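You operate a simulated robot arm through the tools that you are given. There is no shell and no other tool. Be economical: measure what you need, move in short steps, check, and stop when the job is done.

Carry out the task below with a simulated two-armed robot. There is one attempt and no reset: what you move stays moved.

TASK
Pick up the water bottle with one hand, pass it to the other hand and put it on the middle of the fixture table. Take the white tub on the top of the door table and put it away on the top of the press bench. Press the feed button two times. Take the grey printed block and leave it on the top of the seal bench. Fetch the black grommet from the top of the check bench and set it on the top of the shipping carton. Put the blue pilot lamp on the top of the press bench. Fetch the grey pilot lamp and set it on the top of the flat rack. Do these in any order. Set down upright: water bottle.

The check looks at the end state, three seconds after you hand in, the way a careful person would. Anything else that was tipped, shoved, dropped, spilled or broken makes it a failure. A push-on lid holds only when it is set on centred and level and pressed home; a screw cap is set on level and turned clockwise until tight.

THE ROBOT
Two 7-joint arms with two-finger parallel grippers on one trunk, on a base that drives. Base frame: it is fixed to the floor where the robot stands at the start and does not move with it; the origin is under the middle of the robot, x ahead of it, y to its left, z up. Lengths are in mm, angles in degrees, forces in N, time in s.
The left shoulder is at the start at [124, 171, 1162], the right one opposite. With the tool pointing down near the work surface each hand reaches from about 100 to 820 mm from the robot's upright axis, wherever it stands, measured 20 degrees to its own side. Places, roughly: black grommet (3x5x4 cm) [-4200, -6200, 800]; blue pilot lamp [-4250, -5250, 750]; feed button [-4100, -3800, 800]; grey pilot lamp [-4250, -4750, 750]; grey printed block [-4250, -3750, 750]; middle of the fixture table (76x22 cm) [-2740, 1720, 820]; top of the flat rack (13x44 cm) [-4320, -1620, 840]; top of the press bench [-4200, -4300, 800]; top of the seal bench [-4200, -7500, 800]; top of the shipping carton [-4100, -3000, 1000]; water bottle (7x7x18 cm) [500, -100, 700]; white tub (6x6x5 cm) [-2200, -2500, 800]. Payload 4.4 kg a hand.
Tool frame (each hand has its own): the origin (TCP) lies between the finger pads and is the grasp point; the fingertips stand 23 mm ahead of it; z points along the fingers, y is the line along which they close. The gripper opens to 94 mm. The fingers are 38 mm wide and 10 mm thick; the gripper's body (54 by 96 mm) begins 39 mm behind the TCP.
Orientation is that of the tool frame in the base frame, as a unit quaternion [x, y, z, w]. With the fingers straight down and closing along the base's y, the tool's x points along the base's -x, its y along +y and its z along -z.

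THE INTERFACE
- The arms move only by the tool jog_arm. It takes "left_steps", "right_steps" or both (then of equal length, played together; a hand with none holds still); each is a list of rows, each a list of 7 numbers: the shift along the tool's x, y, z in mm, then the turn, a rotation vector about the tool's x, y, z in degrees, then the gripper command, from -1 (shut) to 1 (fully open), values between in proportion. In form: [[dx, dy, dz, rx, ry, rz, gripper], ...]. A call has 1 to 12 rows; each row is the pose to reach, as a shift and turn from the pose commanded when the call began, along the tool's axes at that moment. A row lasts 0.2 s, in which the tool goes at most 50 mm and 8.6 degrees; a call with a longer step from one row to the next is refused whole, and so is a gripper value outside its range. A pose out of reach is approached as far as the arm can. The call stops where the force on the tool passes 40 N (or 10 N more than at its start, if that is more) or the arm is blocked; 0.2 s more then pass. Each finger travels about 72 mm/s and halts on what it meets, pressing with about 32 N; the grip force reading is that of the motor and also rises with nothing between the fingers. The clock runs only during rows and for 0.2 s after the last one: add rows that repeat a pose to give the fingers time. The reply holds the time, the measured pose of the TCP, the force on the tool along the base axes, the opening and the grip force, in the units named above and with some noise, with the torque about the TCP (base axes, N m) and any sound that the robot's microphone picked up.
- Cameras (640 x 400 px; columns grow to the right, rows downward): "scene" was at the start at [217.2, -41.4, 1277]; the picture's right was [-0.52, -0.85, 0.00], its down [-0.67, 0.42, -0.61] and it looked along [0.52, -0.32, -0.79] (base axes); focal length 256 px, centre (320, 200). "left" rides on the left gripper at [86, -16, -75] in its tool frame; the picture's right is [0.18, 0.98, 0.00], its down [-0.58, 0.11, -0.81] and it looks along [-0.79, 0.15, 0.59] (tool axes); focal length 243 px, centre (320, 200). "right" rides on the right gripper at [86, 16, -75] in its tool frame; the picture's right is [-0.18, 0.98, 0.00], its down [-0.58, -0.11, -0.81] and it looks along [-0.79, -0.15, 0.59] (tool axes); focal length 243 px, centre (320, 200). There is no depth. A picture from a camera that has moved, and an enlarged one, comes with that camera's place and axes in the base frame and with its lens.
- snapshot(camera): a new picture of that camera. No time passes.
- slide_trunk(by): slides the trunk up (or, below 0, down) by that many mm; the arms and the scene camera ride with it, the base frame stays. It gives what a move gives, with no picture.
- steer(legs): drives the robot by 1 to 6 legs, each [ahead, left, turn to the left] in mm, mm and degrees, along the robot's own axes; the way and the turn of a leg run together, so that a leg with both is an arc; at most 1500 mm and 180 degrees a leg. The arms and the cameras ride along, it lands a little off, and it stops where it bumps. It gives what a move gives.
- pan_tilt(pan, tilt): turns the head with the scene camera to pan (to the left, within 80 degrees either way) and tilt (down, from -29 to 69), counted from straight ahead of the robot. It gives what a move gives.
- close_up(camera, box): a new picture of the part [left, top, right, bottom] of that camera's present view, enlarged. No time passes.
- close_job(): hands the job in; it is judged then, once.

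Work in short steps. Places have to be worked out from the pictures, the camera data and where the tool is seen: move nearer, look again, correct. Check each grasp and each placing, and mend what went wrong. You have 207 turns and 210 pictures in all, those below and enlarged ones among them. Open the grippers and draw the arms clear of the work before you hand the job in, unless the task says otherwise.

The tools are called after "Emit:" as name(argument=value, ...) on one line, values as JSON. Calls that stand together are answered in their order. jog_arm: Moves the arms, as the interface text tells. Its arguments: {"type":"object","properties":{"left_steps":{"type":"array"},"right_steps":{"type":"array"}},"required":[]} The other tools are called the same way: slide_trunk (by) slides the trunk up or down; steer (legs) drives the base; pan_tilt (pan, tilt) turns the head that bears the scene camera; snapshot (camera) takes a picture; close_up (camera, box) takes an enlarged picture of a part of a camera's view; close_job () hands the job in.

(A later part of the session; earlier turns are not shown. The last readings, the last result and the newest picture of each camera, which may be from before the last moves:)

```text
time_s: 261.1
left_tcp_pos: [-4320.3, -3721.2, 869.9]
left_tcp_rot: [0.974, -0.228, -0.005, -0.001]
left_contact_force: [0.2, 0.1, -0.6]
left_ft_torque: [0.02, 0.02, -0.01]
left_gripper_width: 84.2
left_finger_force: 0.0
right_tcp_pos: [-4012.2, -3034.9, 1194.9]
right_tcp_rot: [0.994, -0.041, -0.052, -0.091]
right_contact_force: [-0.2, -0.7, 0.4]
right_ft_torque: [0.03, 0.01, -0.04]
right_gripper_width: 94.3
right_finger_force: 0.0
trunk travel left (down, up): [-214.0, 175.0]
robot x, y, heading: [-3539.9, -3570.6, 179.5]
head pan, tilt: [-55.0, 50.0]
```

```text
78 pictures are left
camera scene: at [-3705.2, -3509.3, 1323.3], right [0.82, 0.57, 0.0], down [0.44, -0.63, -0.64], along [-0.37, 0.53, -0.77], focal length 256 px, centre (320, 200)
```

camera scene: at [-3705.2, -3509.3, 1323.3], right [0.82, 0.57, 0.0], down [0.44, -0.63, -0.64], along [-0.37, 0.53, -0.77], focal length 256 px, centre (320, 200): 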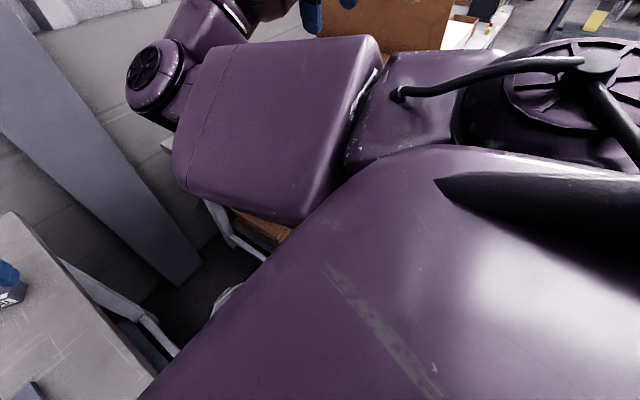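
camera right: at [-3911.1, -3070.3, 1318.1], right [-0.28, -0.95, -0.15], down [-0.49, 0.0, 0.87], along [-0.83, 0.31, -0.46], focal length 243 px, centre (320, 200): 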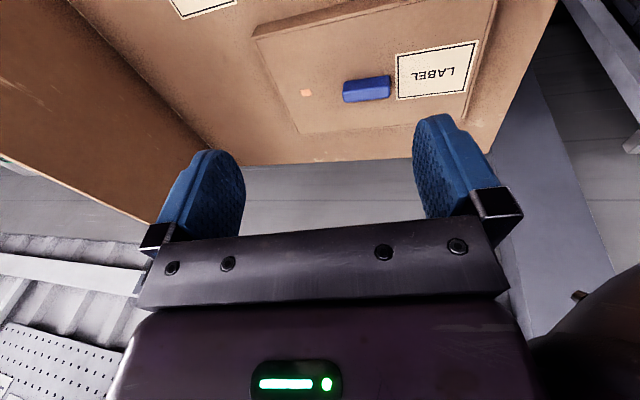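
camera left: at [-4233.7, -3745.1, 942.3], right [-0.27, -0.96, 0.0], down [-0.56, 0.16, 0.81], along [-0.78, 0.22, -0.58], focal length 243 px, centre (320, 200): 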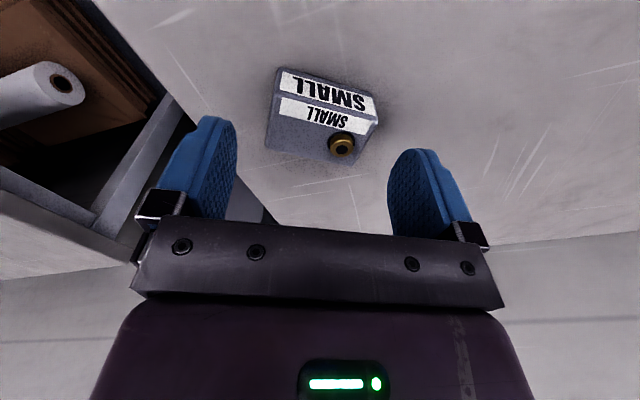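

Estimated elbow bottom ≈ 1105, carton top ≈ 1030: lowering 52 mm is acceptable. Lower the trunk 52 mm, then look with the hand camera.

Emit:
slide_trunk(by=-52)

Emit:
snapshot(camera="left")

```text
time_s: 261.9
left_tcp_pos: [-4319.5, -3720.8, 822.9]
left_tcp_rot: [0.97, -0.244, -0.002, -0.002]
left_contact_force: [11.8, 0.0, 17.1]
left_ft_torque: [-0.87, -0.16, 0.7]
left_gripper_width: 82.3
left_finger_force: 0.1
right_tcp_pos: [-4011.3, -3035.4, 1145.5]
right_tcp_rot: [0.994, -0.04, -0.049, -0.09]
right_contact_force: [0.2, -0.8, -0.4]
right_ft_torque: [0.01, 0.01, 0.0]
right_gripper_width: 94.0
right_finger_force: 0.1
trunk travel left (down, up): [-166.0, 222.0]
robot x, y, heading: [-3543.7, -3573.7, 180.0]
head pan, tilt: [-55.0, 50.0]
stopped: the force on the tool passed its limit at 45 N (the readings are from after the stop); the commanded pose is now the measured one
```

```text
77 pictures are left
camera left: at [-4233.4, -3748.4, 896.3], right [-0.3, -0.95, 0.0], down [-0.56, 0.17, 0.81], along [-0.77, 0.25, -0.59], focal length 243 px, centre (320, 200)
```

left: 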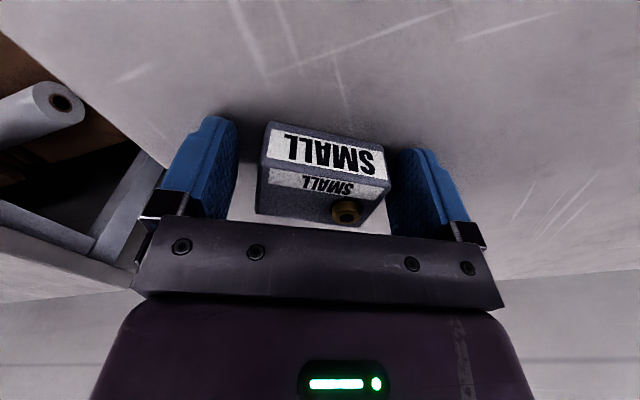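

Fingertips touched the bench with the block between the pads. Rise 4 mm and close.

Emit:
jog_arm(left_steps=[[0, 0, -4, 0, 0, 0, 0.8], [0, 0, -4, 0, 0, 0, 0.3], [0, 0, -4, 0, 0, 0, -0.3], [0, 0, -4, 0, 0, 0, -1], [0, 0, -4, 0, 0, 0, -1]])

Emit:
slide_trunk(by=200)

Emit:
snapshot(camera="left")

```text
time_s: 263.1
left_tcp_pos: [-4321.0, -3720.6, 823.3]
left_tcp_rot: [0.969, -0.246, -0.001, -0.002]
left_contact_force: [-0.5, -0.6, 3.0]
left_ft_torque: [-0.06, 0.12, 0.02]
left_gripper_width: 59.5
left_finger_force: 31.8
right_tcp_pos: [-4015.1, -3035.3, 1143.6]
right_tcp_rot: [0.994, -0.041, -0.047, -0.091]
right_contact_force: [-0.5, 0.8, -0.2]
right_ft_torque: [-0.01, -0.03, 0.01]
right_gripper_width: 94.0
right_finger_force: 0.1
trunk travel left (down, up): [-166.0, 222.0]
robot x, y, heading: [-3542.7, -3570.8, 179.6]
head pan, tilt: [-55.0, 50.0]
```

```text
time_s: 265.2
left_tcp_pos: [-4319.5, -3721.2, 1190.8]
left_tcp_rot: [0.963, -0.243, -0.115, 0.026]
left_contact_force: [0.9, 0.5, -1.4]
left_ft_torque: [-0.01, -0.05, 0.02]
left_gripper_width: 59.3
left_finger_force: 32.7
right_tcp_pos: [-4015.2, -3034.0, 1343.4]
right_tcp_rot: [0.994, -0.041, -0.047, -0.091]
right_contact_force: [0.8, -0.1, 0.0]
right_ft_torque: [0.01, -0.05, 0.04]
right_gripper_width: 93.9
right_finger_force: 0.0
trunk travel left (down, up): [-366.0, 22.0]
robot x, y, heading: [-3544.5, -3574.0, 179.7]
head pan, tilt: [-55.0, 50.0]
```

```text
76 pictures are left
camera left: at [-4219.5, -3748.1, 1243.0], right [-0.3, -0.95, 0.07], down [-0.36, 0.18, 0.92], along [-0.88, 0.25, -0.4], focal length 243 px, centre (320, 200)
```

left: 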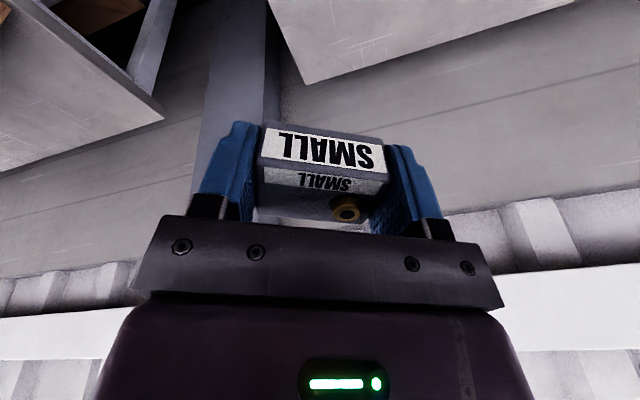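

Block held at 59 mm. Retract the left hand toward the robot and level it.

Emit:
jog_arm(left_steps=[[34, -18, -3, 1, 2, 0, -1], [68, -37, -5, 2, 4, 0, -1], [102, -55, -8, 3, 6, 0, -1], [137, -73, -10, 4, 8, 0, -1], [171, -92, -13, 5, 10, 0, -1], [205, -110, -15, 6.1, 12.1, 0, -1], [205, -110, -15, 6.1, 12.1, 0, -1]])

Emit:
pan_tilt(pan=0, tilt=45)

Emit:
snapshot(camera="scene")

```text
time_s: 266.8
left_tcp_pos: [-4089.2, -3720.1, 1153.0]
left_tcp_rot: [0.969, -0.245, 0.001, 0.0]
left_contact_force: [0.5, 0.1, -1.2]
left_ft_torque: [-0.01, -0.01, 0.01]
left_gripper_width: 59.4
left_finger_force: 32.0
right_tcp_pos: [-4016.3, -3034.8, 1344.2]
right_tcp_rot: [0.994, -0.041, -0.048, -0.091]
right_contact_force: [-1.0, -0.2, 0.3]
right_ft_torque: [-0.01, -0.03, -0.05]
right_gripper_width: 94.0
right_finger_force: 0.0
trunk travel left (down, up): [-366.0, 22.0]
robot x, y, heading: [-3542.8, -3571.6, 180.1]
head pan, tilt: [-55.0, 50.0]
```

```text
time_s: 268.1
left_tcp_pos: [-4090.0, -3722.4, 1153.0]
left_tcp_rot: [0.969, -0.245, 0.0, 0.0]
left_contact_force: [0.6, 0.0, -0.7]
left_ft_torque: [0.02, -0.01, -0.01]
left_gripper_width: 59.8
left_finger_force: 31.9
right_tcp_pos: [-4014.7, -3034.0, 1343.9]
right_tcp_rot: [0.994, -0.041, -0.048, -0.091]
right_contact_force: [0.4, 0.1, -0.6]
right_ft_torque: [0.03, 0.0, 0.01]
right_gripper_width: 93.8
right_finger_force: 0.1
trunk travel left (down, up): [-366.0, 22.0]
robot x, y, heading: [-3549.1, -3571.7, 179.7]
head pan, tilt: [0.0, 45.0]
```

```text
75 pictures are left
camera scene: at [-3681.5, -3572.5, 1488.7], right [0.0, 1.0, 0.0], down [0.71, 0.0, -0.71], along [-0.71, 0.0, -0.71], focal length 256 px, centre (320, 200)
```

scene: 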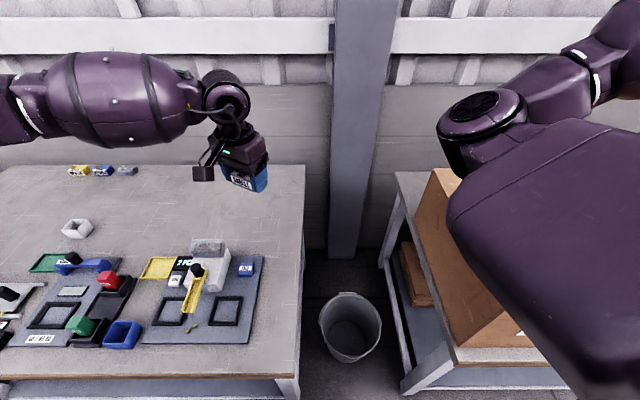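

Everything fine. Now carry the block to the seal bench: back out, turn left, drive down the lane.

Emit:
steer(legs=[[-400, 0, 0], [0, 0, 90], [0, -80, 0], [1500, 0, 0]])

Emit:
pan_tilt(pan=-10, tilt=20)

Emit:
snapshot(camera="scene")

```text
time_s: 282.4
left_tcp_pos: [-3066.8, -5620.7, 1153.0]
left_tcp_rot: [0.856, 0.518, 0.002, -0.001]
left_contact_force: [-0.4, -0.2, 0.2]
left_ft_torque: [0.02, -0.03, -0.03]
left_gripper_width: 59.3
left_finger_force: 32.8
right_tcp_pos: [-3754.9, -5555.2, 1342.6]
right_tcp_rot: [0.728, 0.678, -0.098, -0.03]
right_contact_force: [-0.2, -0.2, 0.0]
right_ft_torque: [0.01, 0.01, 0.0]
right_gripper_width: 93.7
right_finger_force: 0.1
trunk travel left (down, up): [-366.0, 22.0]
robot x, y, heading: [-3227.4, -5074.7, -89.2]
head pan, tilt: [0.0, 45.0]
```

```text
time_s: 283.3
left_tcp_pos: [-3066.9, -5619.8, 1151.3]
left_tcp_rot: [0.856, 0.517, 0.001, -0.001]
left_contact_force: [-0.1, 0.4, -1.5]
left_ft_torque: [0.02, -0.01, 0.01]
left_gripper_width: 59.5
left_finger_force: 32.4
right_tcp_pos: [-3755.5, -5554.3, 1343.2]
right_tcp_rot: [0.727, 0.679, -0.098, -0.03]
right_contact_force: [-1.0, -1.1, 0.1]
right_ft_torque: [-0.03, 0.02, 0.02]
right_gripper_width: 93.8
right_finger_force: 0.1
trunk travel left (down, up): [-366.0, 22.0]
robot x, y, heading: [-3225.3, -5078.3, -89.5]
head pan, tilt: [-10.0, 20.0]
```

```text
74 pictures are left
camera scene: at [-3238.5, -5228.4, 1527.3], right [-0.99, 0.16, 0.0], down [0.06, 0.34, -0.94], along [-0.15, -0.93, -0.34], focal length 256 px, centre (320, 200)
```

scene: 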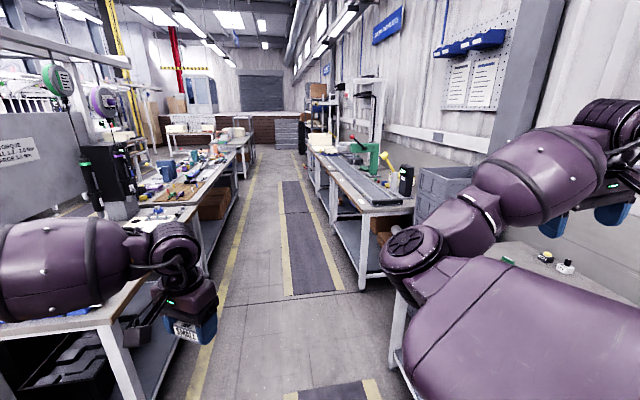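

Lane is clear ahead. Continue to y ≈ -7350 and face the seal bench.

Emit:
steer(legs=[[1500, 0, -0.3], [770, 0, 0], [0, 0, -90]])

Emit:
pan_tilt(pan=0, tilt=35)

Emit:
snapshot(camera="scene")

```text
time_s: 298.4
left_tcp_pos: [-3731.4, -7516.2, 1152.5]
left_tcp_rot: [0.971, -0.239, 0.002, 0.0]
left_contact_force: [0.3, 0.2, -0.9]
left_ft_torque: [-0.03, 0.03, -0.02]
left_gripper_width: 59.2
left_finger_force: 32.7
right_tcp_pos: [-3662.6, -6828.7, 1343.5]
right_tcp_rot: [0.994, -0.036, -0.049, -0.09]
right_contact_force: [0.2, 0.3, 0.5]
right_ft_torque: [-0.01, 0.02, -0.01]
right_gripper_width: 93.9
right_finger_force: 0.0
trunk travel left (down, up): [-366.0, 22.0]
robot x, y, heading: [-3187.3, -7360.6, -179.4]
head pan, tilt: [-10.0, 20.0]
```

```text
time_s: 299.1
left_tcp_pos: [-3730.8, -7516.7, 1152.6]
left_tcp_rot: [0.971, -0.24, 0.001, 0.0]
left_contact_force: [-0.4, -0.6, -0.3]
left_ft_torque: [0.0, 0.04, -0.01]
left_gripper_width: 59.2
left_finger_force: 32.2
right_tcp_pos: [-3662.4, -6828.2, 1345.2]
right_tcp_rot: [0.994, -0.035, -0.049, -0.09]
right_contact_force: [0.1, 0.3, 0.5]
right_ft_torque: [-0.01, -0.03, -0.01]
right_gripper_width: 94.1
right_finger_force: 0.1
trunk travel left (down, up): [-366.0, 22.0]
robot x, y, heading: [-3188.6, -7360.4, -179.5]
head pan, tilt: [0.0, 35.0]
```

```text
73 pictures are left
camera scene: at [-3330.9, -7363.5, 1503.6], right [-0.01, 1.0, 0.0], down [0.57, 0.0, -0.82], along [-0.82, -0.01, -0.57], focal length 256 px, centre (320, 200)
```

scene: 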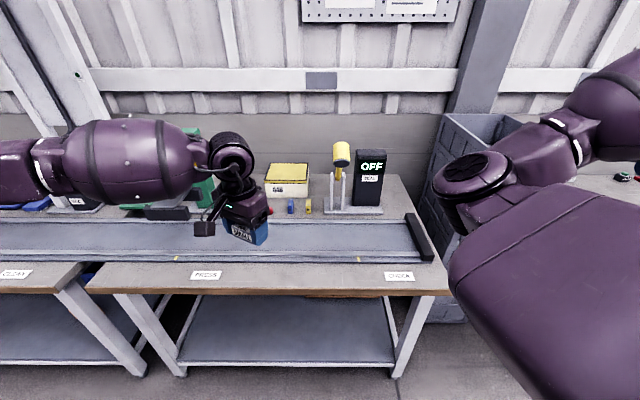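

The seal bench has a free front strip (x ≈ -3840…-3945) between its labels. Drive 145 mm forward and look down at it.

Emit:
steer(legs=[[150, 0, -0.5]])

Emit:
pan_tilt(pan=10, tilt=50)

Emit:
snapshot(camera="scene")

Emit:
snapshot(camera="left")

```text
time_s: 300.5
left_tcp_pos: [-3882.9, -7511.1, 1151.7]
left_tcp_rot: [0.97, -0.244, 0.001, 0.0]
left_contact_force: [-1.5, 0.5, -1.6]
left_ft_torque: [0.0, -0.04, 0.01]
left_gripper_width: 59.5
left_finger_force: 32.1
right_tcp_pos: [-3808.9, -6823.9, 1343.6]
right_tcp_rot: [0.994, -0.041, -0.047, -0.09]
right_contact_force: [0.0, 0.4, -0.9]
right_ft_torque: [0.02, -0.04, 0.0]
right_gripper_width: 93.9
right_finger_force: 0.2
trunk travel left (down, up): [-366.0, 22.0]
robot x, y, heading: [-3338.2, -7362.5, 179.7]
head pan, tilt: [0.0, 35.0]
```

```text
time_s: 301.3
left_tcp_pos: [-3881.3, -7512.0, 1151.8]
left_tcp_rot: [0.969, -0.245, 0.002, 0.0]
left_contact_force: [0.9, 0.4, -0.2]
left_ft_torque: [0.04, -0.04, 0.0]
left_gripper_width: 59.4
left_finger_force: 31.9
right_tcp_pos: [-3806.8, -6825.2, 1344.3]
right_tcp_rot: [0.994, -0.041, -0.048, -0.091]
right_contact_force: [0.8, 0.2, -0.4]
right_ft_torque: [0.0, 0.04, 0.01]
right_gripper_width: 94.1
right_finger_force: 0.0
trunk travel left (down, up): [-366.0, 22.0]
robot x, y, heading: [-3338.7, -7359.2, 179.9]
head pan, tilt: [10.0, 50.0]
```

```text
72 pictures are left
camera scene: at [-3468.0, -7375.9, 1481.9], right [-0.17, 0.99, 0.0], down [0.75, 0.13, -0.64], along [-0.63, -0.11, -0.77], focal length 256 px, centre (320, 200)
```

scene: 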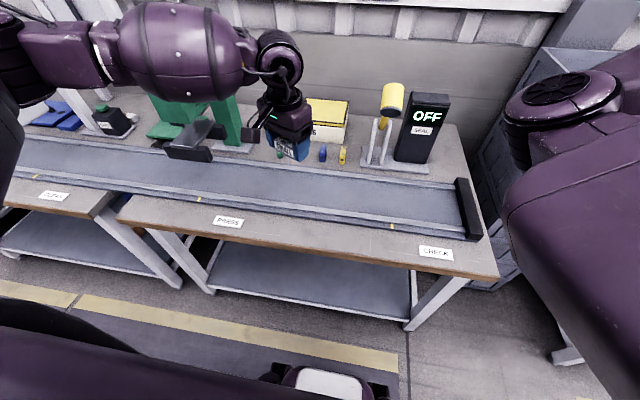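

```text
71 pictures are left
camera left: at [-3796.7, -7538.5, 1226.5], right [-0.3, -0.95, 0.0], down [-0.56, 0.18, 0.81], along [-0.77, 0.24, -0.59], focal length 243 px, centre (320, 200)
```

left: 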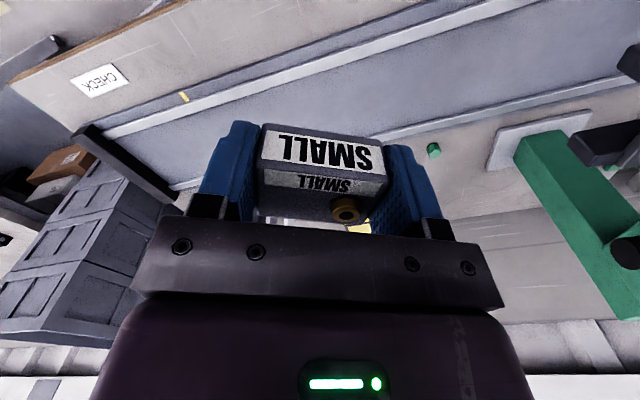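

Strip centre x ≈ -3887; the hand is right over it. Lower the trunk 200 mm.

Emit:
slide_trunk(by=-200)

Emit:
snapshot(camera="scene")

```text
time_s: 303.5
left_tcp_pos: [-3882.0, -7513.1, 953.9]
left_tcp_rot: [0.97, -0.244, -0.001, 0.001]
left_contact_force: [-0.4, 0.4, -0.7]
left_ft_torque: [-0.01, -0.03, 0.0]
left_gripper_width: 59.4
left_finger_force: 31.8
right_tcp_pos: [-3807.3, -6824.2, 1144.7]
right_tcp_rot: [0.994, -0.04, -0.048, -0.09]
right_contact_force: [0.1, 0.0, 0.4]
right_ft_torque: [-0.03, 0.0, 0.0]
right_gripper_width: 93.9
right_finger_force: 0.1
trunk travel left (down, up): [-166.0, 222.0]
robot x, y, heading: [-3337.8, -7358.9, 179.7]
head pan, tilt: [10.0, 50.0]
```

```text
70 pictures are left
camera scene: at [-3573.0, -7375.7, 1270.3], right [-0.17, 0.99, 0.0], down [0.75, 0.13, -0.64], along [-0.63, -0.11, -0.77], focal length 256 px, centre (320, 200)
```

scene: 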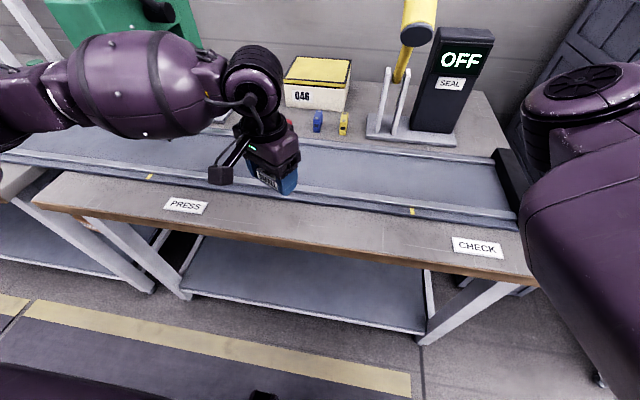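

Target lies mid-strip. Lower: quickly first, then in small steps until touch.

Emit:
jog_arm(left_steps=[[0, 0, 40, 0, 0, 0, -1], [0, 0, 80, 0, 0, 0, -1], [0, 0, 105, 0, 0, 0, -1], [0, 0, 112, 0, 0, 0, -1], [0, 0, 117, 0, 0, 0, -1], [0, 0, 121, 0, 0, 0, -1], [0, 0, 125, 0, 0, 0, -1], [0, 0, 129, 0, 0, 0, -1], [0, 0, 133, 0, 0, 0, -1]])

Emit:
close_up(camera="scene", box=[200, 140, 360, 260])

```text
time_s: 305.5
left_tcp_pos: [-3881.1, -7510.6, 823.9]
left_tcp_rot: [0.97, -0.244, -0.002, 0.0]
left_contact_force: [2.2, -4.4, 21.8]
left_ft_torque: [0.32, -0.04, -0.01]
left_gripper_width: 59.4
left_finger_force: 31.6
right_tcp_pos: [-3805.1, -6824.6, 1145.0]
right_tcp_rot: [0.994, -0.041, -0.05, -0.091]
right_contact_force: [-0.2, 0.4, -0.3]
right_ft_torque: [0.0, -0.01, -0.02]
right_gripper_width: 94.1
right_finger_force: 0.0
trunk travel left (down, up): [-166.0, 222.0]
robot x, y, heading: [-3331.5, -7361.6, 179.9]
head pan, tilt: [10.0, 50.0]
```

```text
3.33 times, centred on (280, 200) of scene
camera zoom: at [-3571.9, -7375.9, 1270.9], right [-0.17, 0.99, 0.0], down [0.75, 0.13, -0.64], along [-0.63, -0.11, -0.77], focal length 853 px, centre (453, 200)
```

zoom: 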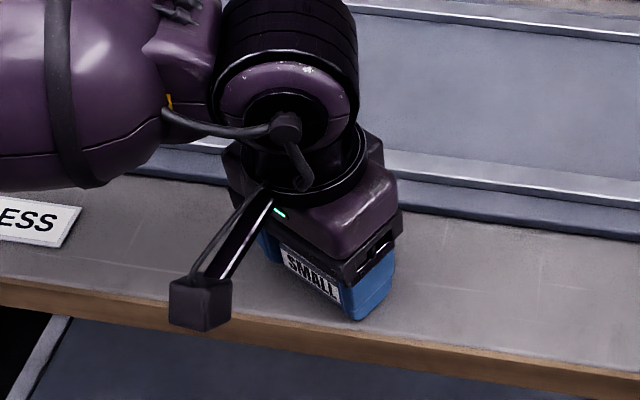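

Touching. Shift it 15 mm further from the edge (raise 4 mm, move, set down), then release and rise.

Emit:
jog_arm(left_steps=[[0, 0, -6, 0, 0, 0, -1], [-13, 7, -6, 0, 0, 0, -1], [-13, 7, -3, 0, 0, 0, -1], [-13, 7, -1, 0, 0, 0, -1], [-13, 7, -2, 0, 0, 0, -0.3], [-13, 7, -2, 0, 0, 0, 0.3], [-13, 7, -2, 0, 0, 0, 0.8], [-13, 7, -2, 0, 0, 0, 0.8], [-13, 7, -30, 0, 0, 0, 0.8], [-13, 7, -75, 0, 0, 0, 0.8], [-13, 7, -120, 0, 0, 0, 0.8]])

Emit:
slide_trunk(by=200)

Emit:
snapshot(camera="scene")

```text
time_s: 307.9
left_tcp_pos: [-3894.8, -7512.7, 938.9]
left_tcp_rot: [0.969, -0.245, 0.0, 0.0]
left_contact_force: [0.2, 0.1, 0.4]
left_ft_torque: [0.03, 0.01, 0.0]
left_gripper_width: 84.7
left_finger_force: 0.0
right_tcp_pos: [-3805.9, -6826.0, 1143.7]
right_tcp_rot: [0.994, -0.041, -0.048, -0.09]
right_contact_force: [0.1, 1.0, -0.6]
right_ft_torque: [0.02, 0.0, 0.06]
right_gripper_width: 94.0
right_finger_force: 0.1
trunk travel left (down, up): [-166.0, 222.0]
robot x, y, heading: [-3336.7, -7359.7, 180.1]
head pan, tilt: [10.0, 50.0]
```

```text
time_s: 310.0
left_tcp_pos: [-3895.8, -7512.7, 1139.2]
left_tcp_rot: [0.97, -0.244, 0.001, 0.0]
left_contact_force: [0.5, 0.9, -0.6]
left_ft_torque: [-0.02, 0.0, 0.02]
left_gripper_width: 84.7
left_finger_force: 0.1
right_tcp_pos: [-3808.2, -6823.6, 1344.4]
right_tcp_rot: [0.994, -0.041, -0.048, -0.092]
right_contact_force: [0.1, 0.0, -0.1]
right_ft_torque: [0.03, 0.0, 0.01]
right_gripper_width: 94.1
right_finger_force: 0.1
trunk travel left (down, up): [-366.0, 22.0]
robot x, y, heading: [-3334.7, -7360.3, 179.8]
head pan, tilt: [10.0, 50.0]
```

```text
68 pictures are left
camera scene: at [-3468.6, -7375.8, 1481.7], right [-0.17, 0.99, 0.0], down [0.75, 0.13, -0.64], along [-0.63, -0.11, -0.77], focal length 256 px, centre (320, 200)
```

scene: 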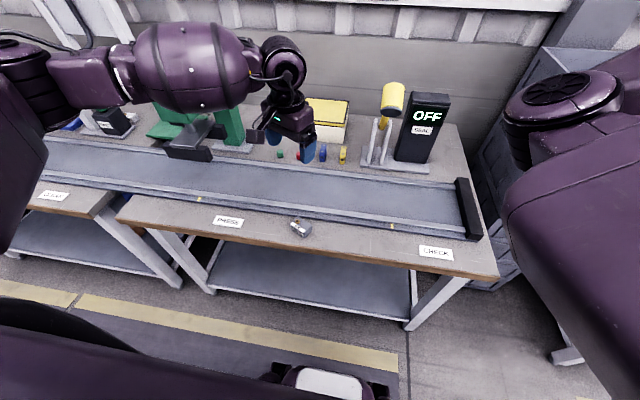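

Block placed on the seal bench. Next the grommet at the check bench: back off, strafe right to y ≈ -6050, straighten the left wrist.

Emit:
steer(legs=[[-150, 0, 0], [0, -1310, 0]])

Emit:
jog_arm(left_steps=[[0, 0, 0, 0, 0, -7, 0.8], [0, 0, 0, 0, 0, -14, 0.8], [0, 0, 0, 0, 0, -21, 0.8], [0, 0, 0, 0, 0, -28, 0.8], [0, 0, 0, 0, 0, -28, 0.8]])

Emit:
pan_tilt(pan=0, tilt=35)

Emit:
snapshot(camera="scene")

```text
time_s: 322.7
left_tcp_pos: [-3746.8, -6202.8, 1140.0]
left_tcp_rot: [0.97, -0.241, 0.0, 0.0]
left_contact_force: [0.1, 0.3, 0.4]
left_ft_torque: [0.01, 0.01, 0.0]
left_gripper_width: 84.4
left_finger_force: 0.0
right_tcp_pos: [-3661.5, -5514.5, 1344.5]
right_tcp_rot: [0.994, -0.037, -0.048, -0.09]
right_contact_force: [0.7, 0.3, 0.7]
right_ft_torque: [-0.02, 0.0, -0.01]
right_gripper_width: 94.1
right_finger_force: 0.1
trunk travel left (down, up): [-366.0, 22.0]
robot x, y, heading: [-3188.6, -6049.3, -179.5]
head pan, tilt: [10.0, 50.0]
```

```text
time_s: 323.9
left_tcp_pos: [-3746.3, -6202.4, 1139.5]
left_tcp_rot: [1.0, 0.002, 0.001, 0.001]
left_contact_force: [0.0, 0.2, -0.2]
left_ft_torque: [0.02, -0.01, 0.0]
left_gripper_width: 84.6
left_finger_force: 0.1
right_tcp_pos: [-3662.9, -5517.0, 1343.3]
right_tcp_rot: [0.994, -0.037, -0.048, -0.09]
right_contact_force: [0.0, 0.2, 0.3]
right_ft_torque: [-0.03, -0.06, -0.01]
right_gripper_width: 94.1
right_finger_force: 0.1
trunk travel left (down, up): [-366.0, 22.0]
robot x, y, heading: [-3189.0, -6048.8, -179.5]
head pan, tilt: [10.0, 50.0]
```

```text
time_s: 324.7
left_tcp_pos: [-3746.5, -6203.3, 1140.2]
left_tcp_rot: [1.0, 0.001, 0.002, 0.001]
left_contact_force: [-0.1, -0.3, 0.2]
left_ft_torque: [0.02, 0.0, 0.01]
left_gripper_width: 84.5
left_finger_force: 0.0
right_tcp_pos: [-3662.7, -5515.2, 1344.7]
right_tcp_rot: [0.994, -0.037, -0.048, -0.09]
right_contact_force: [-0.2, -0.1, -0.8]
right_ft_torque: [0.0, 0.01, -0.03]
right_gripper_width: 94.3
right_finger_force: 0.0
trunk travel left (down, up): [-366.0, 22.0]
robot x, y, heading: [-3191.0, -6049.2, -179.6]
head pan, tilt: [0.0, 35.0]
```

```text
67 pictures are left
camera scene: at [-3331.7, -6050.8, 1503.5], right [-0.01, 1.0, 0.0], down [0.57, 0.0, -0.82], along [-0.82, 0.0, -0.57], focal length 256 px, centre (320, 200)
```

scene: 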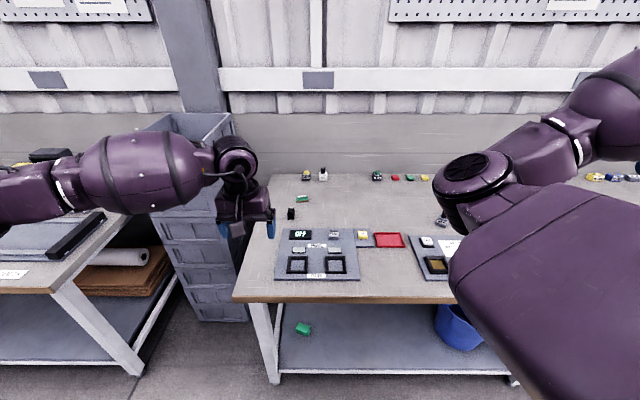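

A small black object at (290, 213) may be the grommet. Enlarge.

Emit:
close_up(camera="scene", box=[255, 160, 395, 290])

```text
3.08 times, centred on (325, 225) of scene
camera zoom: at [-3331.7, -6050.8, 1503.5], right [-0.01, 1.0, 0.0], down [0.57, 0.0, -0.82], along [-0.82, 0.0, -0.57], focal length 788 px, centre (305, 123)
```

zoom: 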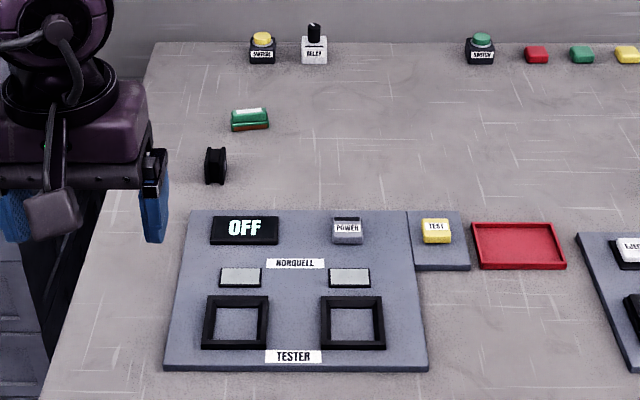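

The black spool at about [-4200, -6176] is the grommet. Drive 290 mm forward and bring the left hand over it.

Emit:
steer(legs=[[290, 0, -0.4]])

Emit:
jog_arm(left_steps=[[-40, -6, 0, 0, 0, 0, 0.4], [-80, -12, 0, 0, 0, 0, 0.4], [-120, -20, 0, 0, 0, 0, 0.4], [-120, -20, 0, 0, 0, 0, 0.4]])

Emit:
slide_trunk(by=-200)

Emit:
snapshot(camera="left")

```text
time_s: 326.7
left_tcp_pos: [-4036.2, -6198.2, 1139.5]
left_tcp_rot: [1.0, -0.005, -0.001, 0.001]
left_contact_force: [-0.9, -0.6, -0.1]
left_ft_torque: [0.0, 0.0, 0.01]
left_gripper_width: 84.7
left_finger_force: 0.1
right_tcp_pos: [-3946.2, -5511.3, 1343.4]
right_tcp_rot: [0.994, -0.042, -0.047, -0.09]
right_contact_force: [0.0, 0.9, 0.3]
right_ft_torque: [-0.02, -0.02, 0.01]
right_gripper_width: 94.0
right_finger_force: 0.1
trunk travel left (down, up): [-366.0, 22.0]
robot x, y, heading: [-3474.8, -6046.0, 179.8]
head pan, tilt: [0.0, 35.0]
```

```text
time_s: 327.7
left_tcp_pos: [-4155.4, -6179.1, 1138.7]
left_tcp_rot: [1.0, -0.003, -0.001, 0.0]
left_contact_force: [0.3, 0.2, 0.0]
left_ft_torque: [0.02, 0.0, -0.01]
left_gripper_width: 65.9
left_finger_force: 0.1
right_tcp_pos: [-3944.6, -5512.1, 1344.5]
right_tcp_rot: [0.994, -0.042, -0.049, -0.093]
right_contact_force: [0.3, -0.7, -0.4]
right_ft_torque: [0.03, 0.02, 0.0]
right_gripper_width: 93.9
right_finger_force: 0.1
trunk travel left (down, up): [-366.0, 22.0]
robot x, y, heading: [-3475.1, -6048.3, 179.9]
head pan, tilt: [0.0, 35.0]
```

```text
time_s: 329.9
left_tcp_pos: [-4154.2, -6177.4, 941.4]
left_tcp_rot: [1.0, -0.004, 0.0, 0.0]
left_contact_force: [-0.7, -0.8, -0.1]
left_ft_torque: [-0.01, 0.02, 0.03]
left_gripper_width: 65.9
left_finger_force: 0.1
right_tcp_pos: [-3943.9, -5510.1, 1145.8]
right_tcp_rot: [0.994, -0.043, -0.049, -0.091]
right_contact_force: [0.4, -0.3, 0.3]
right_ft_torque: [-0.03, -0.04, -0.01]
right_gripper_width: 94.0
right_finger_force: 0.0
trunk travel left (down, up): [-166.0, 222.0]
robot x, y, heading: [-3473.6, -6047.3, 179.8]
head pan, tilt: [0.0, 35.0]
```

```text
65 pictures are left
camera left: at [-4067.2, -6161.6, 1015.1], right [0.18, -0.98, 0.0], down [-0.58, -0.1, 0.81], along [-0.79, -0.14, -0.59], focal length 243 px, centre (320, 200)
```

left: 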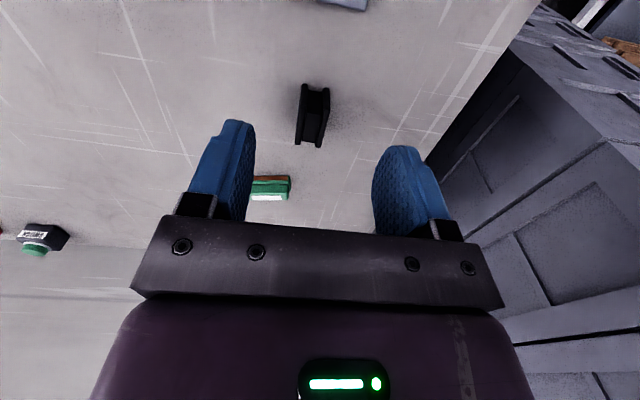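

Grommet at [-4189, -6177], well lined up. Move forward 35 mm and descend around it.

Emit:
jog_arm(left_steps=[[-35, 0, 30, 0, 0, 0, 0.4], [-35, 0, 70, 0, 0, 0, 0.4], [-35, 0, 100, 0, 0, 0, 0.4], [-35, 0, 110, 0, 0, 0, 0.4]])

Emit:
snapshot(camera="left")

```text
time_s: 330.9
left_tcp_pos: [-4190.4, -6177.1, 828.8]
left_tcp_rot: [1.0, -0.005, 0.0, -0.001]
left_contact_force: [-0.2, 0.5, 0.5]
left_ft_torque: [0.03, 0.0, 0.02]
left_gripper_width: 65.7
left_finger_force: 0.1
right_tcp_pos: [-3945.6, -5511.2, 1144.4]
right_tcp_rot: [0.994, -0.041, -0.048, -0.09]
right_contact_force: [-0.9, -0.1, -0.4]
right_ft_torque: [0.02, -0.01, -0.02]
right_gripper_width: 94.0
right_finger_force: 0.0
trunk travel left (down, up): [-166.0, 222.0]
robot x, y, heading: [-3473.8, -6046.2, 180.0]
head pan, tilt: [0.0, 35.0]
```

```text
64 pictures are left
camera left: at [-4102.9, -6160.9, 902.7], right [0.18, -0.98, 0.0], down [-0.58, -0.1, 0.81], along [-0.79, -0.14, -0.59], focal length 243 px, centre (320, 200)
```

left: 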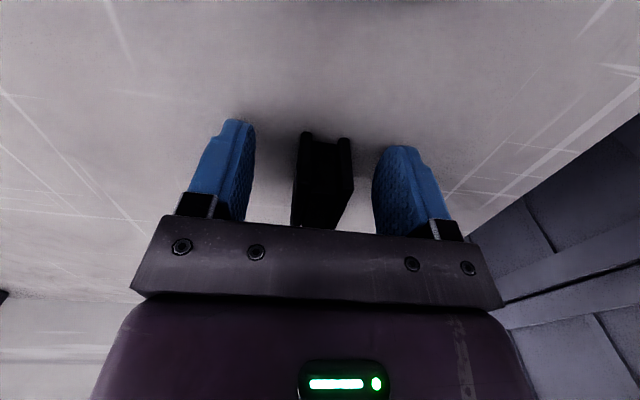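

Grommet is between the pads. Close and lift with the trunk.

Emit:
jog_arm(left_steps=[[0, 0, 0, 0, 0, 0, -0.2], [0, 0, 0, 0, 0, 0, -1], [0, 0, 0, 0, 0, 0, -1], [0, 0, 0, 0, 0, 0, -1], [0, 0, -30, 0, 0, 0, -1], [0, 0, -70, 0, 0, 0, -1], [20, 0, -110, 0, 0, 0, -1], [60, 0, -120, 0, 0, 0, -1], [100, 0, -120, 0, 0, 0, -1]])

Emit:
slide_trunk(by=205)

Emit:
snapshot(camera="left")

```text
time_s: 332.9
left_tcp_pos: [-4090.2, -6176.9, 949.6]
left_tcp_rot: [1.0, -0.003, 0.0, 0.0]
left_contact_force: [-0.1, 0.1, 0.0]
left_ft_torque: [0.0, -0.02, 0.0]
left_gripper_width: 24.8
left_finger_force: 32.2
right_tcp_pos: [-3945.3, -5511.1, 1142.9]
right_tcp_rot: [0.994, -0.042, -0.048, -0.091]
right_contact_force: [-1.2, 0.5, 0.6]
right_ft_torque: [0.01, -0.01, 0.01]
right_gripper_width: 94.1
right_finger_force: 0.0
trunk travel left (down, up): [-166.0, 222.0]
robot x, y, heading: [-3476.6, -6046.1, 179.7]
head pan, tilt: [0.0, 35.0]
```

```text
time_s: 335.1
left_tcp_pos: [-4091.3, -6178.0, 1153.8]
left_tcp_rot: [1.0, -0.004, 0.001, 0.001]
left_contact_force: [0.1, 0.3, -0.6]
left_ft_torque: [-0.01, -0.03, -0.01]
left_gripper_width: 25.1
left_finger_force: 32.2
right_tcp_pos: [-3944.5, -5512.0, 1348.4]
right_tcp_rot: [0.994, -0.042, -0.048, -0.091]
right_contact_force: [0.8, -0.2, 0.1]
right_ft_torque: [-0.01, 0.0, 0.0]
right_gripper_width: 94.1
right_finger_force: 0.0
trunk travel left (down, up): [-371.0, 17.0]
robot x, y, heading: [-3475.6, -6046.6, 179.9]
head pan, tilt: [0.0, 35.0]
```

```text
63 pictures are left
camera left: at [-4003.1, -6162.0, 1227.9], right [0.18, -0.98, 0.0], down [-0.58, -0.1, 0.81], along [-0.79, -0.14, -0.59], focal length 243 px, centre (320, 200)
```

left: 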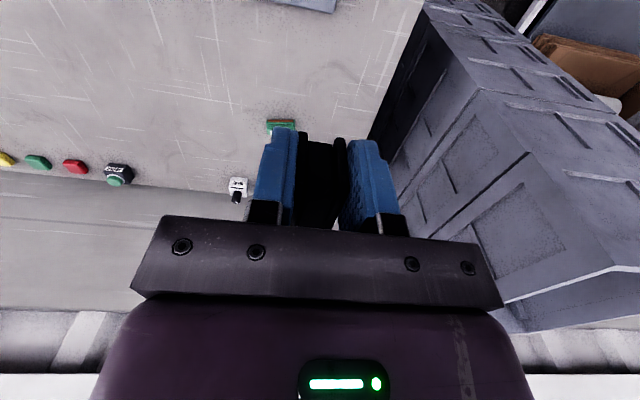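

Grommet held (25 mm). Drive back and strafe right along the lane to the shipping carton.

Emit:
steer(legs=[[-280, 0, 0], [0, -1500, 0], [0, -1500, 0], [0, -190, 0]])

Emit:
pan_tilt(pan=5, tilt=35)

Emit:
snapshot(camera="scene")

```text
time_s: 364.7
left_tcp_pos: [-3794.6, -2989.6, 1153.7]
left_tcp_rot: [1.0, -0.006, 0.001, 0.0]
left_contact_force: [-0.4, 0.2, -0.8]
left_ft_torque: [0.02, -0.02, -0.01]
left_gripper_width: 25.1
left_finger_force: 32.5
right_tcp_pos: [-3645.1, -2324.0, 1350.1]
right_tcp_rot: [0.994, -0.045, -0.048, -0.091]
right_contact_force: [0.2, 1.2, -0.7]
right_ft_torque: [-0.01, -0.02, 0.02]
right_gripper_width: 94.2
right_finger_force: 0.1
trunk travel left (down, up): [-371.0, 17.0]
robot x, y, heading: [-3179.9, -2866.9, 179.3]
head pan, tilt: [0.0, 35.0]
```

```text
time_s: 365.3
left_tcp_pos: [-3794.2, -2990.3, 1154.7]
left_tcp_rot: [1.0, -0.007, 0.001, 0.001]
left_contact_force: [-0.1, -0.7, 0.4]
left_ft_torque: [0.04, 0.06, 0.0]
left_gripper_width: 25.3
left_finger_force: 31.7
right_tcp_pos: [-3646.0, -2322.8, 1348.8]
right_tcp_rot: [0.994, -0.044, -0.048, -0.091]
right_contact_force: [0.8, -0.9, -0.1]
right_ft_torque: [0.04, 0.0, 0.03]
right_gripper_width: 93.9
right_finger_force: 0.1
trunk travel left (down, up): [-371.0, 17.0]
robot x, y, heading: [-3176.9, -2865.1, 179.2]
head pan, tilt: [5.0, 35.0]
```

```text
62 pictures are left
camera scene: at [-3322.8, -2871.8, 1508.4], right [-0.08, 1.0, 0.0], down [0.57, 0.04, -0.82], along [-0.82, -0.06, -0.57], focal length 256 px, centre (320, 200)
```

scene: 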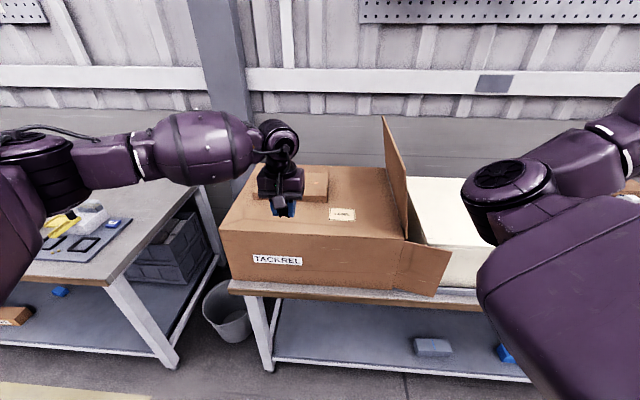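

Carton top is flat and free in front of its raised panel, e.g. at [-3920, -2985]. Drive 130 mm forward and lower toward it.

Emit:
steer(legs=[[130, 0, 0.7]])

Emit:
jog_arm(left_steps=[[0, 0, 35, 0, 0, 0, -1], [0, 0, 70, 0, 0, 0, -1], [0, 0, 70, 0, 0, 0, -1]])

Emit:
snapshot(camera="left")

Emit:
close_up(camera="scene", box=[200, 120, 440, 300])

```text
time_s: 366.6
left_tcp_pos: [-3920.9, -2996.9, 1153.1]
left_tcp_rot: [1.0, -0.001, 0.001, 0.001]
left_contact_force: [-0.7, -0.2, -0.7]
left_ft_torque: [-0.03, -0.02, -0.04]
left_gripper_width: 25.0
left_finger_force: 32.4
right_tcp_pos: [-3780.4, -2329.7, 1348.7]
right_tcp_rot: [0.994, -0.038, -0.047, -0.091]
right_contact_force: [-0.4, -0.7, 0.8]
right_ft_torque: [0.02, -0.02, -0.03]
right_gripper_width: 94.2
right_finger_force: 0.0
trunk travel left (down, up): [-371.0, 17.0]
robot x, y, heading: [-3306.9, -2864.7, -179.9]
head pan, tilt: [5.0, 35.0]
```

```text
time_s: 367.4
left_tcp_pos: [-3919.2, -2997.3, 1084.3]
left_tcp_rot: [1.0, -0.001, 0.0, 0.0]
left_contact_force: [0.4, 0.3, 0.1]
left_ft_torque: [0.0, -0.02, 0.03]
left_gripper_width: 25.0
left_finger_force: 31.9
right_tcp_pos: [-3779.7, -2329.1, 1349.9]
right_tcp_rot: [0.994, -0.038, -0.048, -0.09]
right_contact_force: [0.4, -0.8, -0.5]
right_ft_torque: [0.03, 0.04, 0.02]
right_gripper_width: 93.9
right_finger_force: 0.0
trunk travel left (down, up): [-371.0, 17.0]
robot x, y, heading: [-3306.2, -2863.3, -179.9]
head pan, tilt: [5.0, 35.0]
```

```text
61 pictures are left
camera left: at [-3832.7, -2980.9, 1157.6], right [0.18, -0.98, 0.0], down [-0.58, -0.11, 0.81], along [-0.79, -0.15, -0.59], focal length 243 px, centre (320, 200)
```

left: 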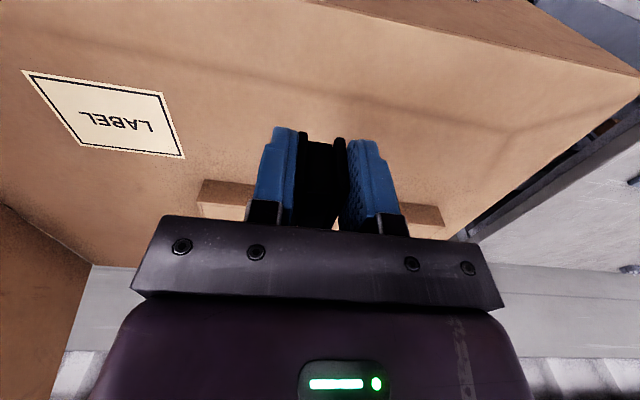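

```text
2.22 times, centred on (320, 210) of scene
camera zoom: at [-3449.5, -2873.1, 1508.5], right [-0.09, 1.0, 0.0], down [0.57, 0.05, -0.82], along [-0.82, -0.07, -0.57], focal length 569 px, centre (320, 178)
```

zoom: 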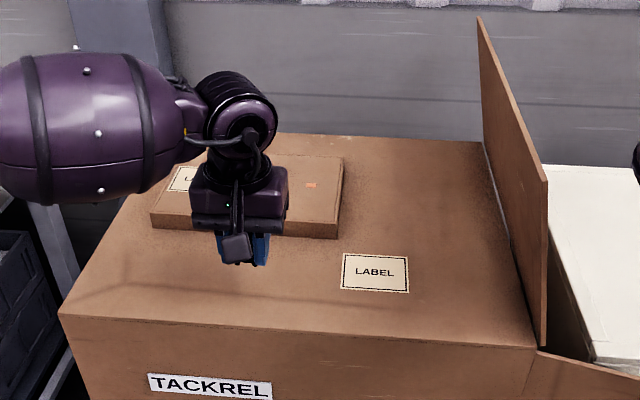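

Clear landing place in front of the panel. Lower in small steps until contact.

Emit:
jog_arm(left_steps=[[0, 0, 20, 0, 0, 0, -1], [0, 0, 32, 0, 0, 0, -1], [0, 0, 37, 0, 0, 0, -1], [0, 0, 41, 0, 0, 0, -1], [0, 0, 45, 0, 0, 0, -1], [0, 0, 49, 0, 0, 0, -1], [0, 0, 53, 0, 0, 0, -1], [0, 0, 57, 0, 0, 0, -1], [0, 0, 61, 0, 0, 0, -1], [0, 0, 65, 0, 0, 0, -1]])

Emit:
snapshot(camera="left")

```text
time_s: 369.6
left_tcp_pos: [-3922.9, -2997.8, 1028.5]
left_tcp_rot: [1.0, 0.0, -0.004, -0.001]
left_contact_force: [12.3, -2.6, 15.9]
left_ft_torque: [-0.07, -0.44, -0.02]
left_gripper_width: 24.9
left_finger_force: 32.2
right_tcp_pos: [-3778.4, -2329.4, 1349.8]
right_tcp_rot: [0.994, -0.037, -0.05, -0.091]
right_contact_force: [-0.1, 0.4, -0.6]
right_ft_torque: [-0.02, -0.01, -0.03]
right_gripper_width: 94.3
right_finger_force: 0.0
trunk travel left (down, up): [-371.0, 17.0]
robot x, y, heading: [-3305.2, -2860.5, -179.8]
head pan, tilt: [5.0, 35.0]
stopped in row 10 (left hand): the force on the tool passed its limit at 44 N (the readings are from after the stop); the commanded pose is now the measured one
```

```text
59 pictures are left
camera left: at [-3833.4, -2980.9, 1100.8], right [0.18, -0.98, 0.0], down [-0.58, -0.11, 0.81], along [-0.8, -0.15, -0.59], focal length 243 px, centre (320, 200)
```

left: 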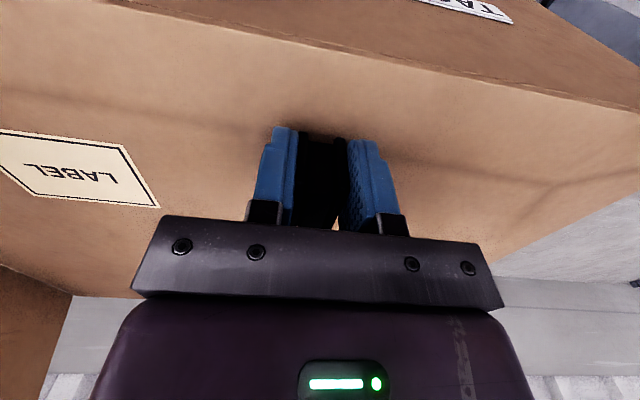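

Touched down. Relieve 2 mm, open, rise.

Emit:
jog_arm(left_steps=[[0, 0, -2, 0, 0, 0, -1], [0, 0, -2, 0, 0, 0, -0.5], [0, 0, -2, 0, 0, 0, 0.2], [0, 0, -2, 0, 0, 0, 0.2], [0, 0, -30, 0, 0, 0, 0.2], [0, 0, -70, 0, 0, 0, 0.2], [0, 0, -115, 0, 0, 0, 0.2], [30, 0, -130, 0, 0, 0, 0.2], [70, 0, -140, 0, 0, 0, 0.2]])

Emit:
close_up(camera="scene", box=[200, 120, 440, 300])

```text
time_s: 371.6
left_tcp_pos: [-3851.4, -2997.3, 1166.8]
left_tcp_rot: [1.0, 0.0, -0.004, 0.0]
left_contact_force: [-0.2, 1.0, -0.5]
left_ft_torque: [0.01, 0.05, -0.01]
left_gripper_width: 56.5
left_finger_force: 0.0
right_tcp_pos: [-3779.1, -2329.4, 1349.7]
right_tcp_rot: [0.994, -0.038, -0.048, -0.091]
right_contact_force: [-0.7, -0.3, -0.5]
right_ft_torque: [-0.01, 0.02, -0.02]
right_gripper_width: 93.9
right_finger_force: 0.0
trunk travel left (down, up): [-371.0, 17.0]
robot x, y, heading: [-3310.2, -2854.6, -179.9]
head pan, tilt: [5.0, 35.0]
```

```text
2.22 times, centred on (320, 210) of scene
camera zoom: at [-3449.2, -2873.6, 1508.5], right [-0.09, 1.0, 0.0], down [0.57, 0.05, -0.82], along [-0.82, -0.07, -0.57], focal length 569 px, centre (320, 178)
```

zoom: 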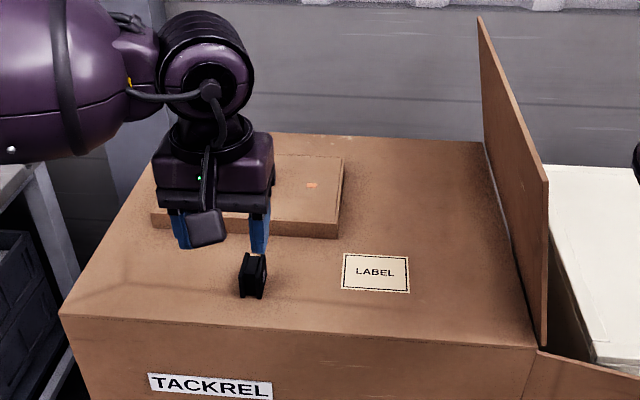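

Grommet stands on the carton. Next the blue pilot lamp: back off and strafe left to y ≈ -5100.

Emit:
steer(legs=[[-120, 0, 0], [0, 1500, 0], [0, 740, 0]])

Emit:
pan_tilt(pan=5, tilt=35)

Emit:
snapshot(camera="scene")

```text
time_s: 392.3
left_tcp_pos: [-3711.5, -5242.4, 1165.5]
left_tcp_rot: [1.0, 0.004, -0.004, -0.001]
left_contact_force: [-1.0, 0.2, -0.2]
left_ft_torque: [0.0, 0.0, 0.0]
left_gripper_width: 56.3
left_finger_force: 0.1
right_tcp_pos: [-3643.1, -4575.8, 1348.5]
right_tcp_rot: [0.994, -0.035, -0.049, -0.091]
right_contact_force: [0.1, -0.1, -0.8]
right_ft_torque: [-0.03, 0.02, 0.0]
right_gripper_width: 94.2
right_finger_force: 0.2
trunk travel left (down, up): [-371.0, 17.0]
robot x, y, heading: [-3167.6, -5102.4, -179.6]
head pan, tilt: [5.0, 35.0]
```

```text
time_s: 392.9
left_tcp_pos: [-3712.4, -5243.0, 1165.7]
left_tcp_rot: [1.0, 0.004, -0.003, -0.001]
left_contact_force: [0.7, -0.4, 0.2]
left_ft_torque: [0.01, 0.01, -0.01]
left_gripper_width: 56.6
left_finger_force: 0.1
right_tcp_pos: [-3641.6, -4574.9, 1348.1]
right_tcp_rot: [0.994, -0.035, -0.048, -0.091]
right_contact_force: [0.2, -0.1, -0.4]
right_ft_torque: [-0.03, 0.0, 0.02]
right_gripper_width: 94.2
right_finger_force: 0.0
trunk travel left (down, up): [-371.0, 17.0]
robot x, y, heading: [-3167.6, -5103.7, -179.5]
head pan, tilt: [5.0, 35.0]
```

```text
57 pictures are left
camera scene: at [-3309.9, -5116.5, 1508.4], right [-0.1, 1.0, 0.0], down [0.57, 0.06, -0.82], along [-0.82, -0.08, -0.57], focal length 256 px, centre (320, 200)
```

scene: 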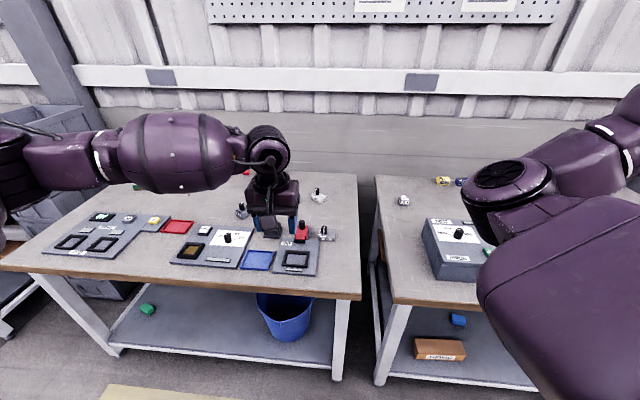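

Look closely for the blue lamp.

Emit:
close_up(camera="scene", box=[160, 165, 360, 285])

Emit:
snapshot(camera="left")

```text
3.20 times, centred on (260, 225) of scene
camera zoom: at [-3309.9, -5116.5, 1508.4], right [-0.1, 1.0, 0.0], down [0.57, 0.06, -0.82], along [-0.82, -0.08, -0.57], focal length 819 px, centre (512, 120)
```

zoom: 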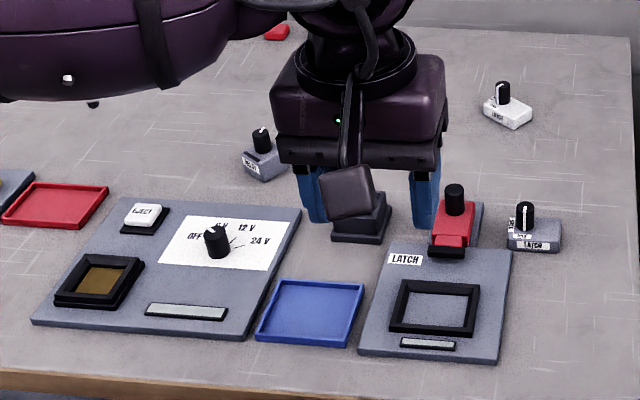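

```text
55 pictures are left
camera left: at [-3623.3, -5226.7, 1238.2], right [0.19, -0.98, 0.0], down [-0.58, -0.11, 0.81], along [-0.8, -0.15, -0.59], focal length 243 px, centre (320, 200)
```

left: 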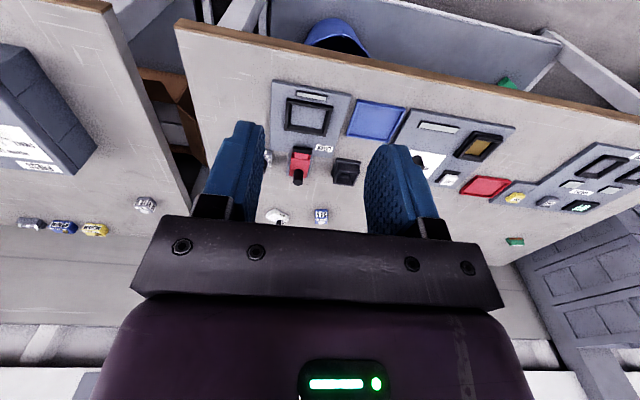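

In the hand view there is a blue, labelled item at (320, 215), about [-4279, -5350]. Enlarge it.

Emit:
close_up(camera="left", box=[255, 190, 375, 235])

```text
5.33 times, centred on (315, 212) of left
camera zoom: at [-3623.3, -5226.7, 1238.2], right [0.19, -0.98, 0.0], down [-0.58, -0.11, 0.81], along [-0.8, -0.15, -0.59], focal length 1294 px, centre (347, 133)
```

zoom: 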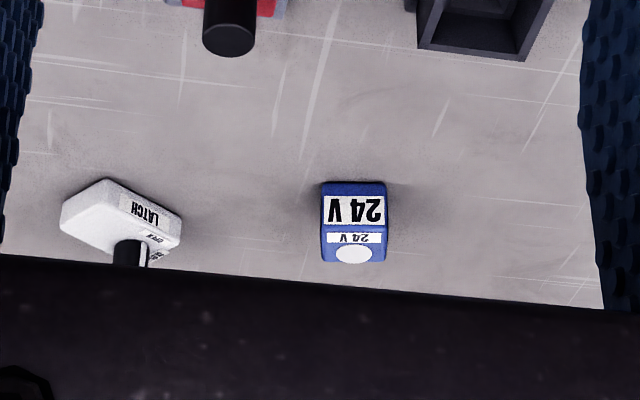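

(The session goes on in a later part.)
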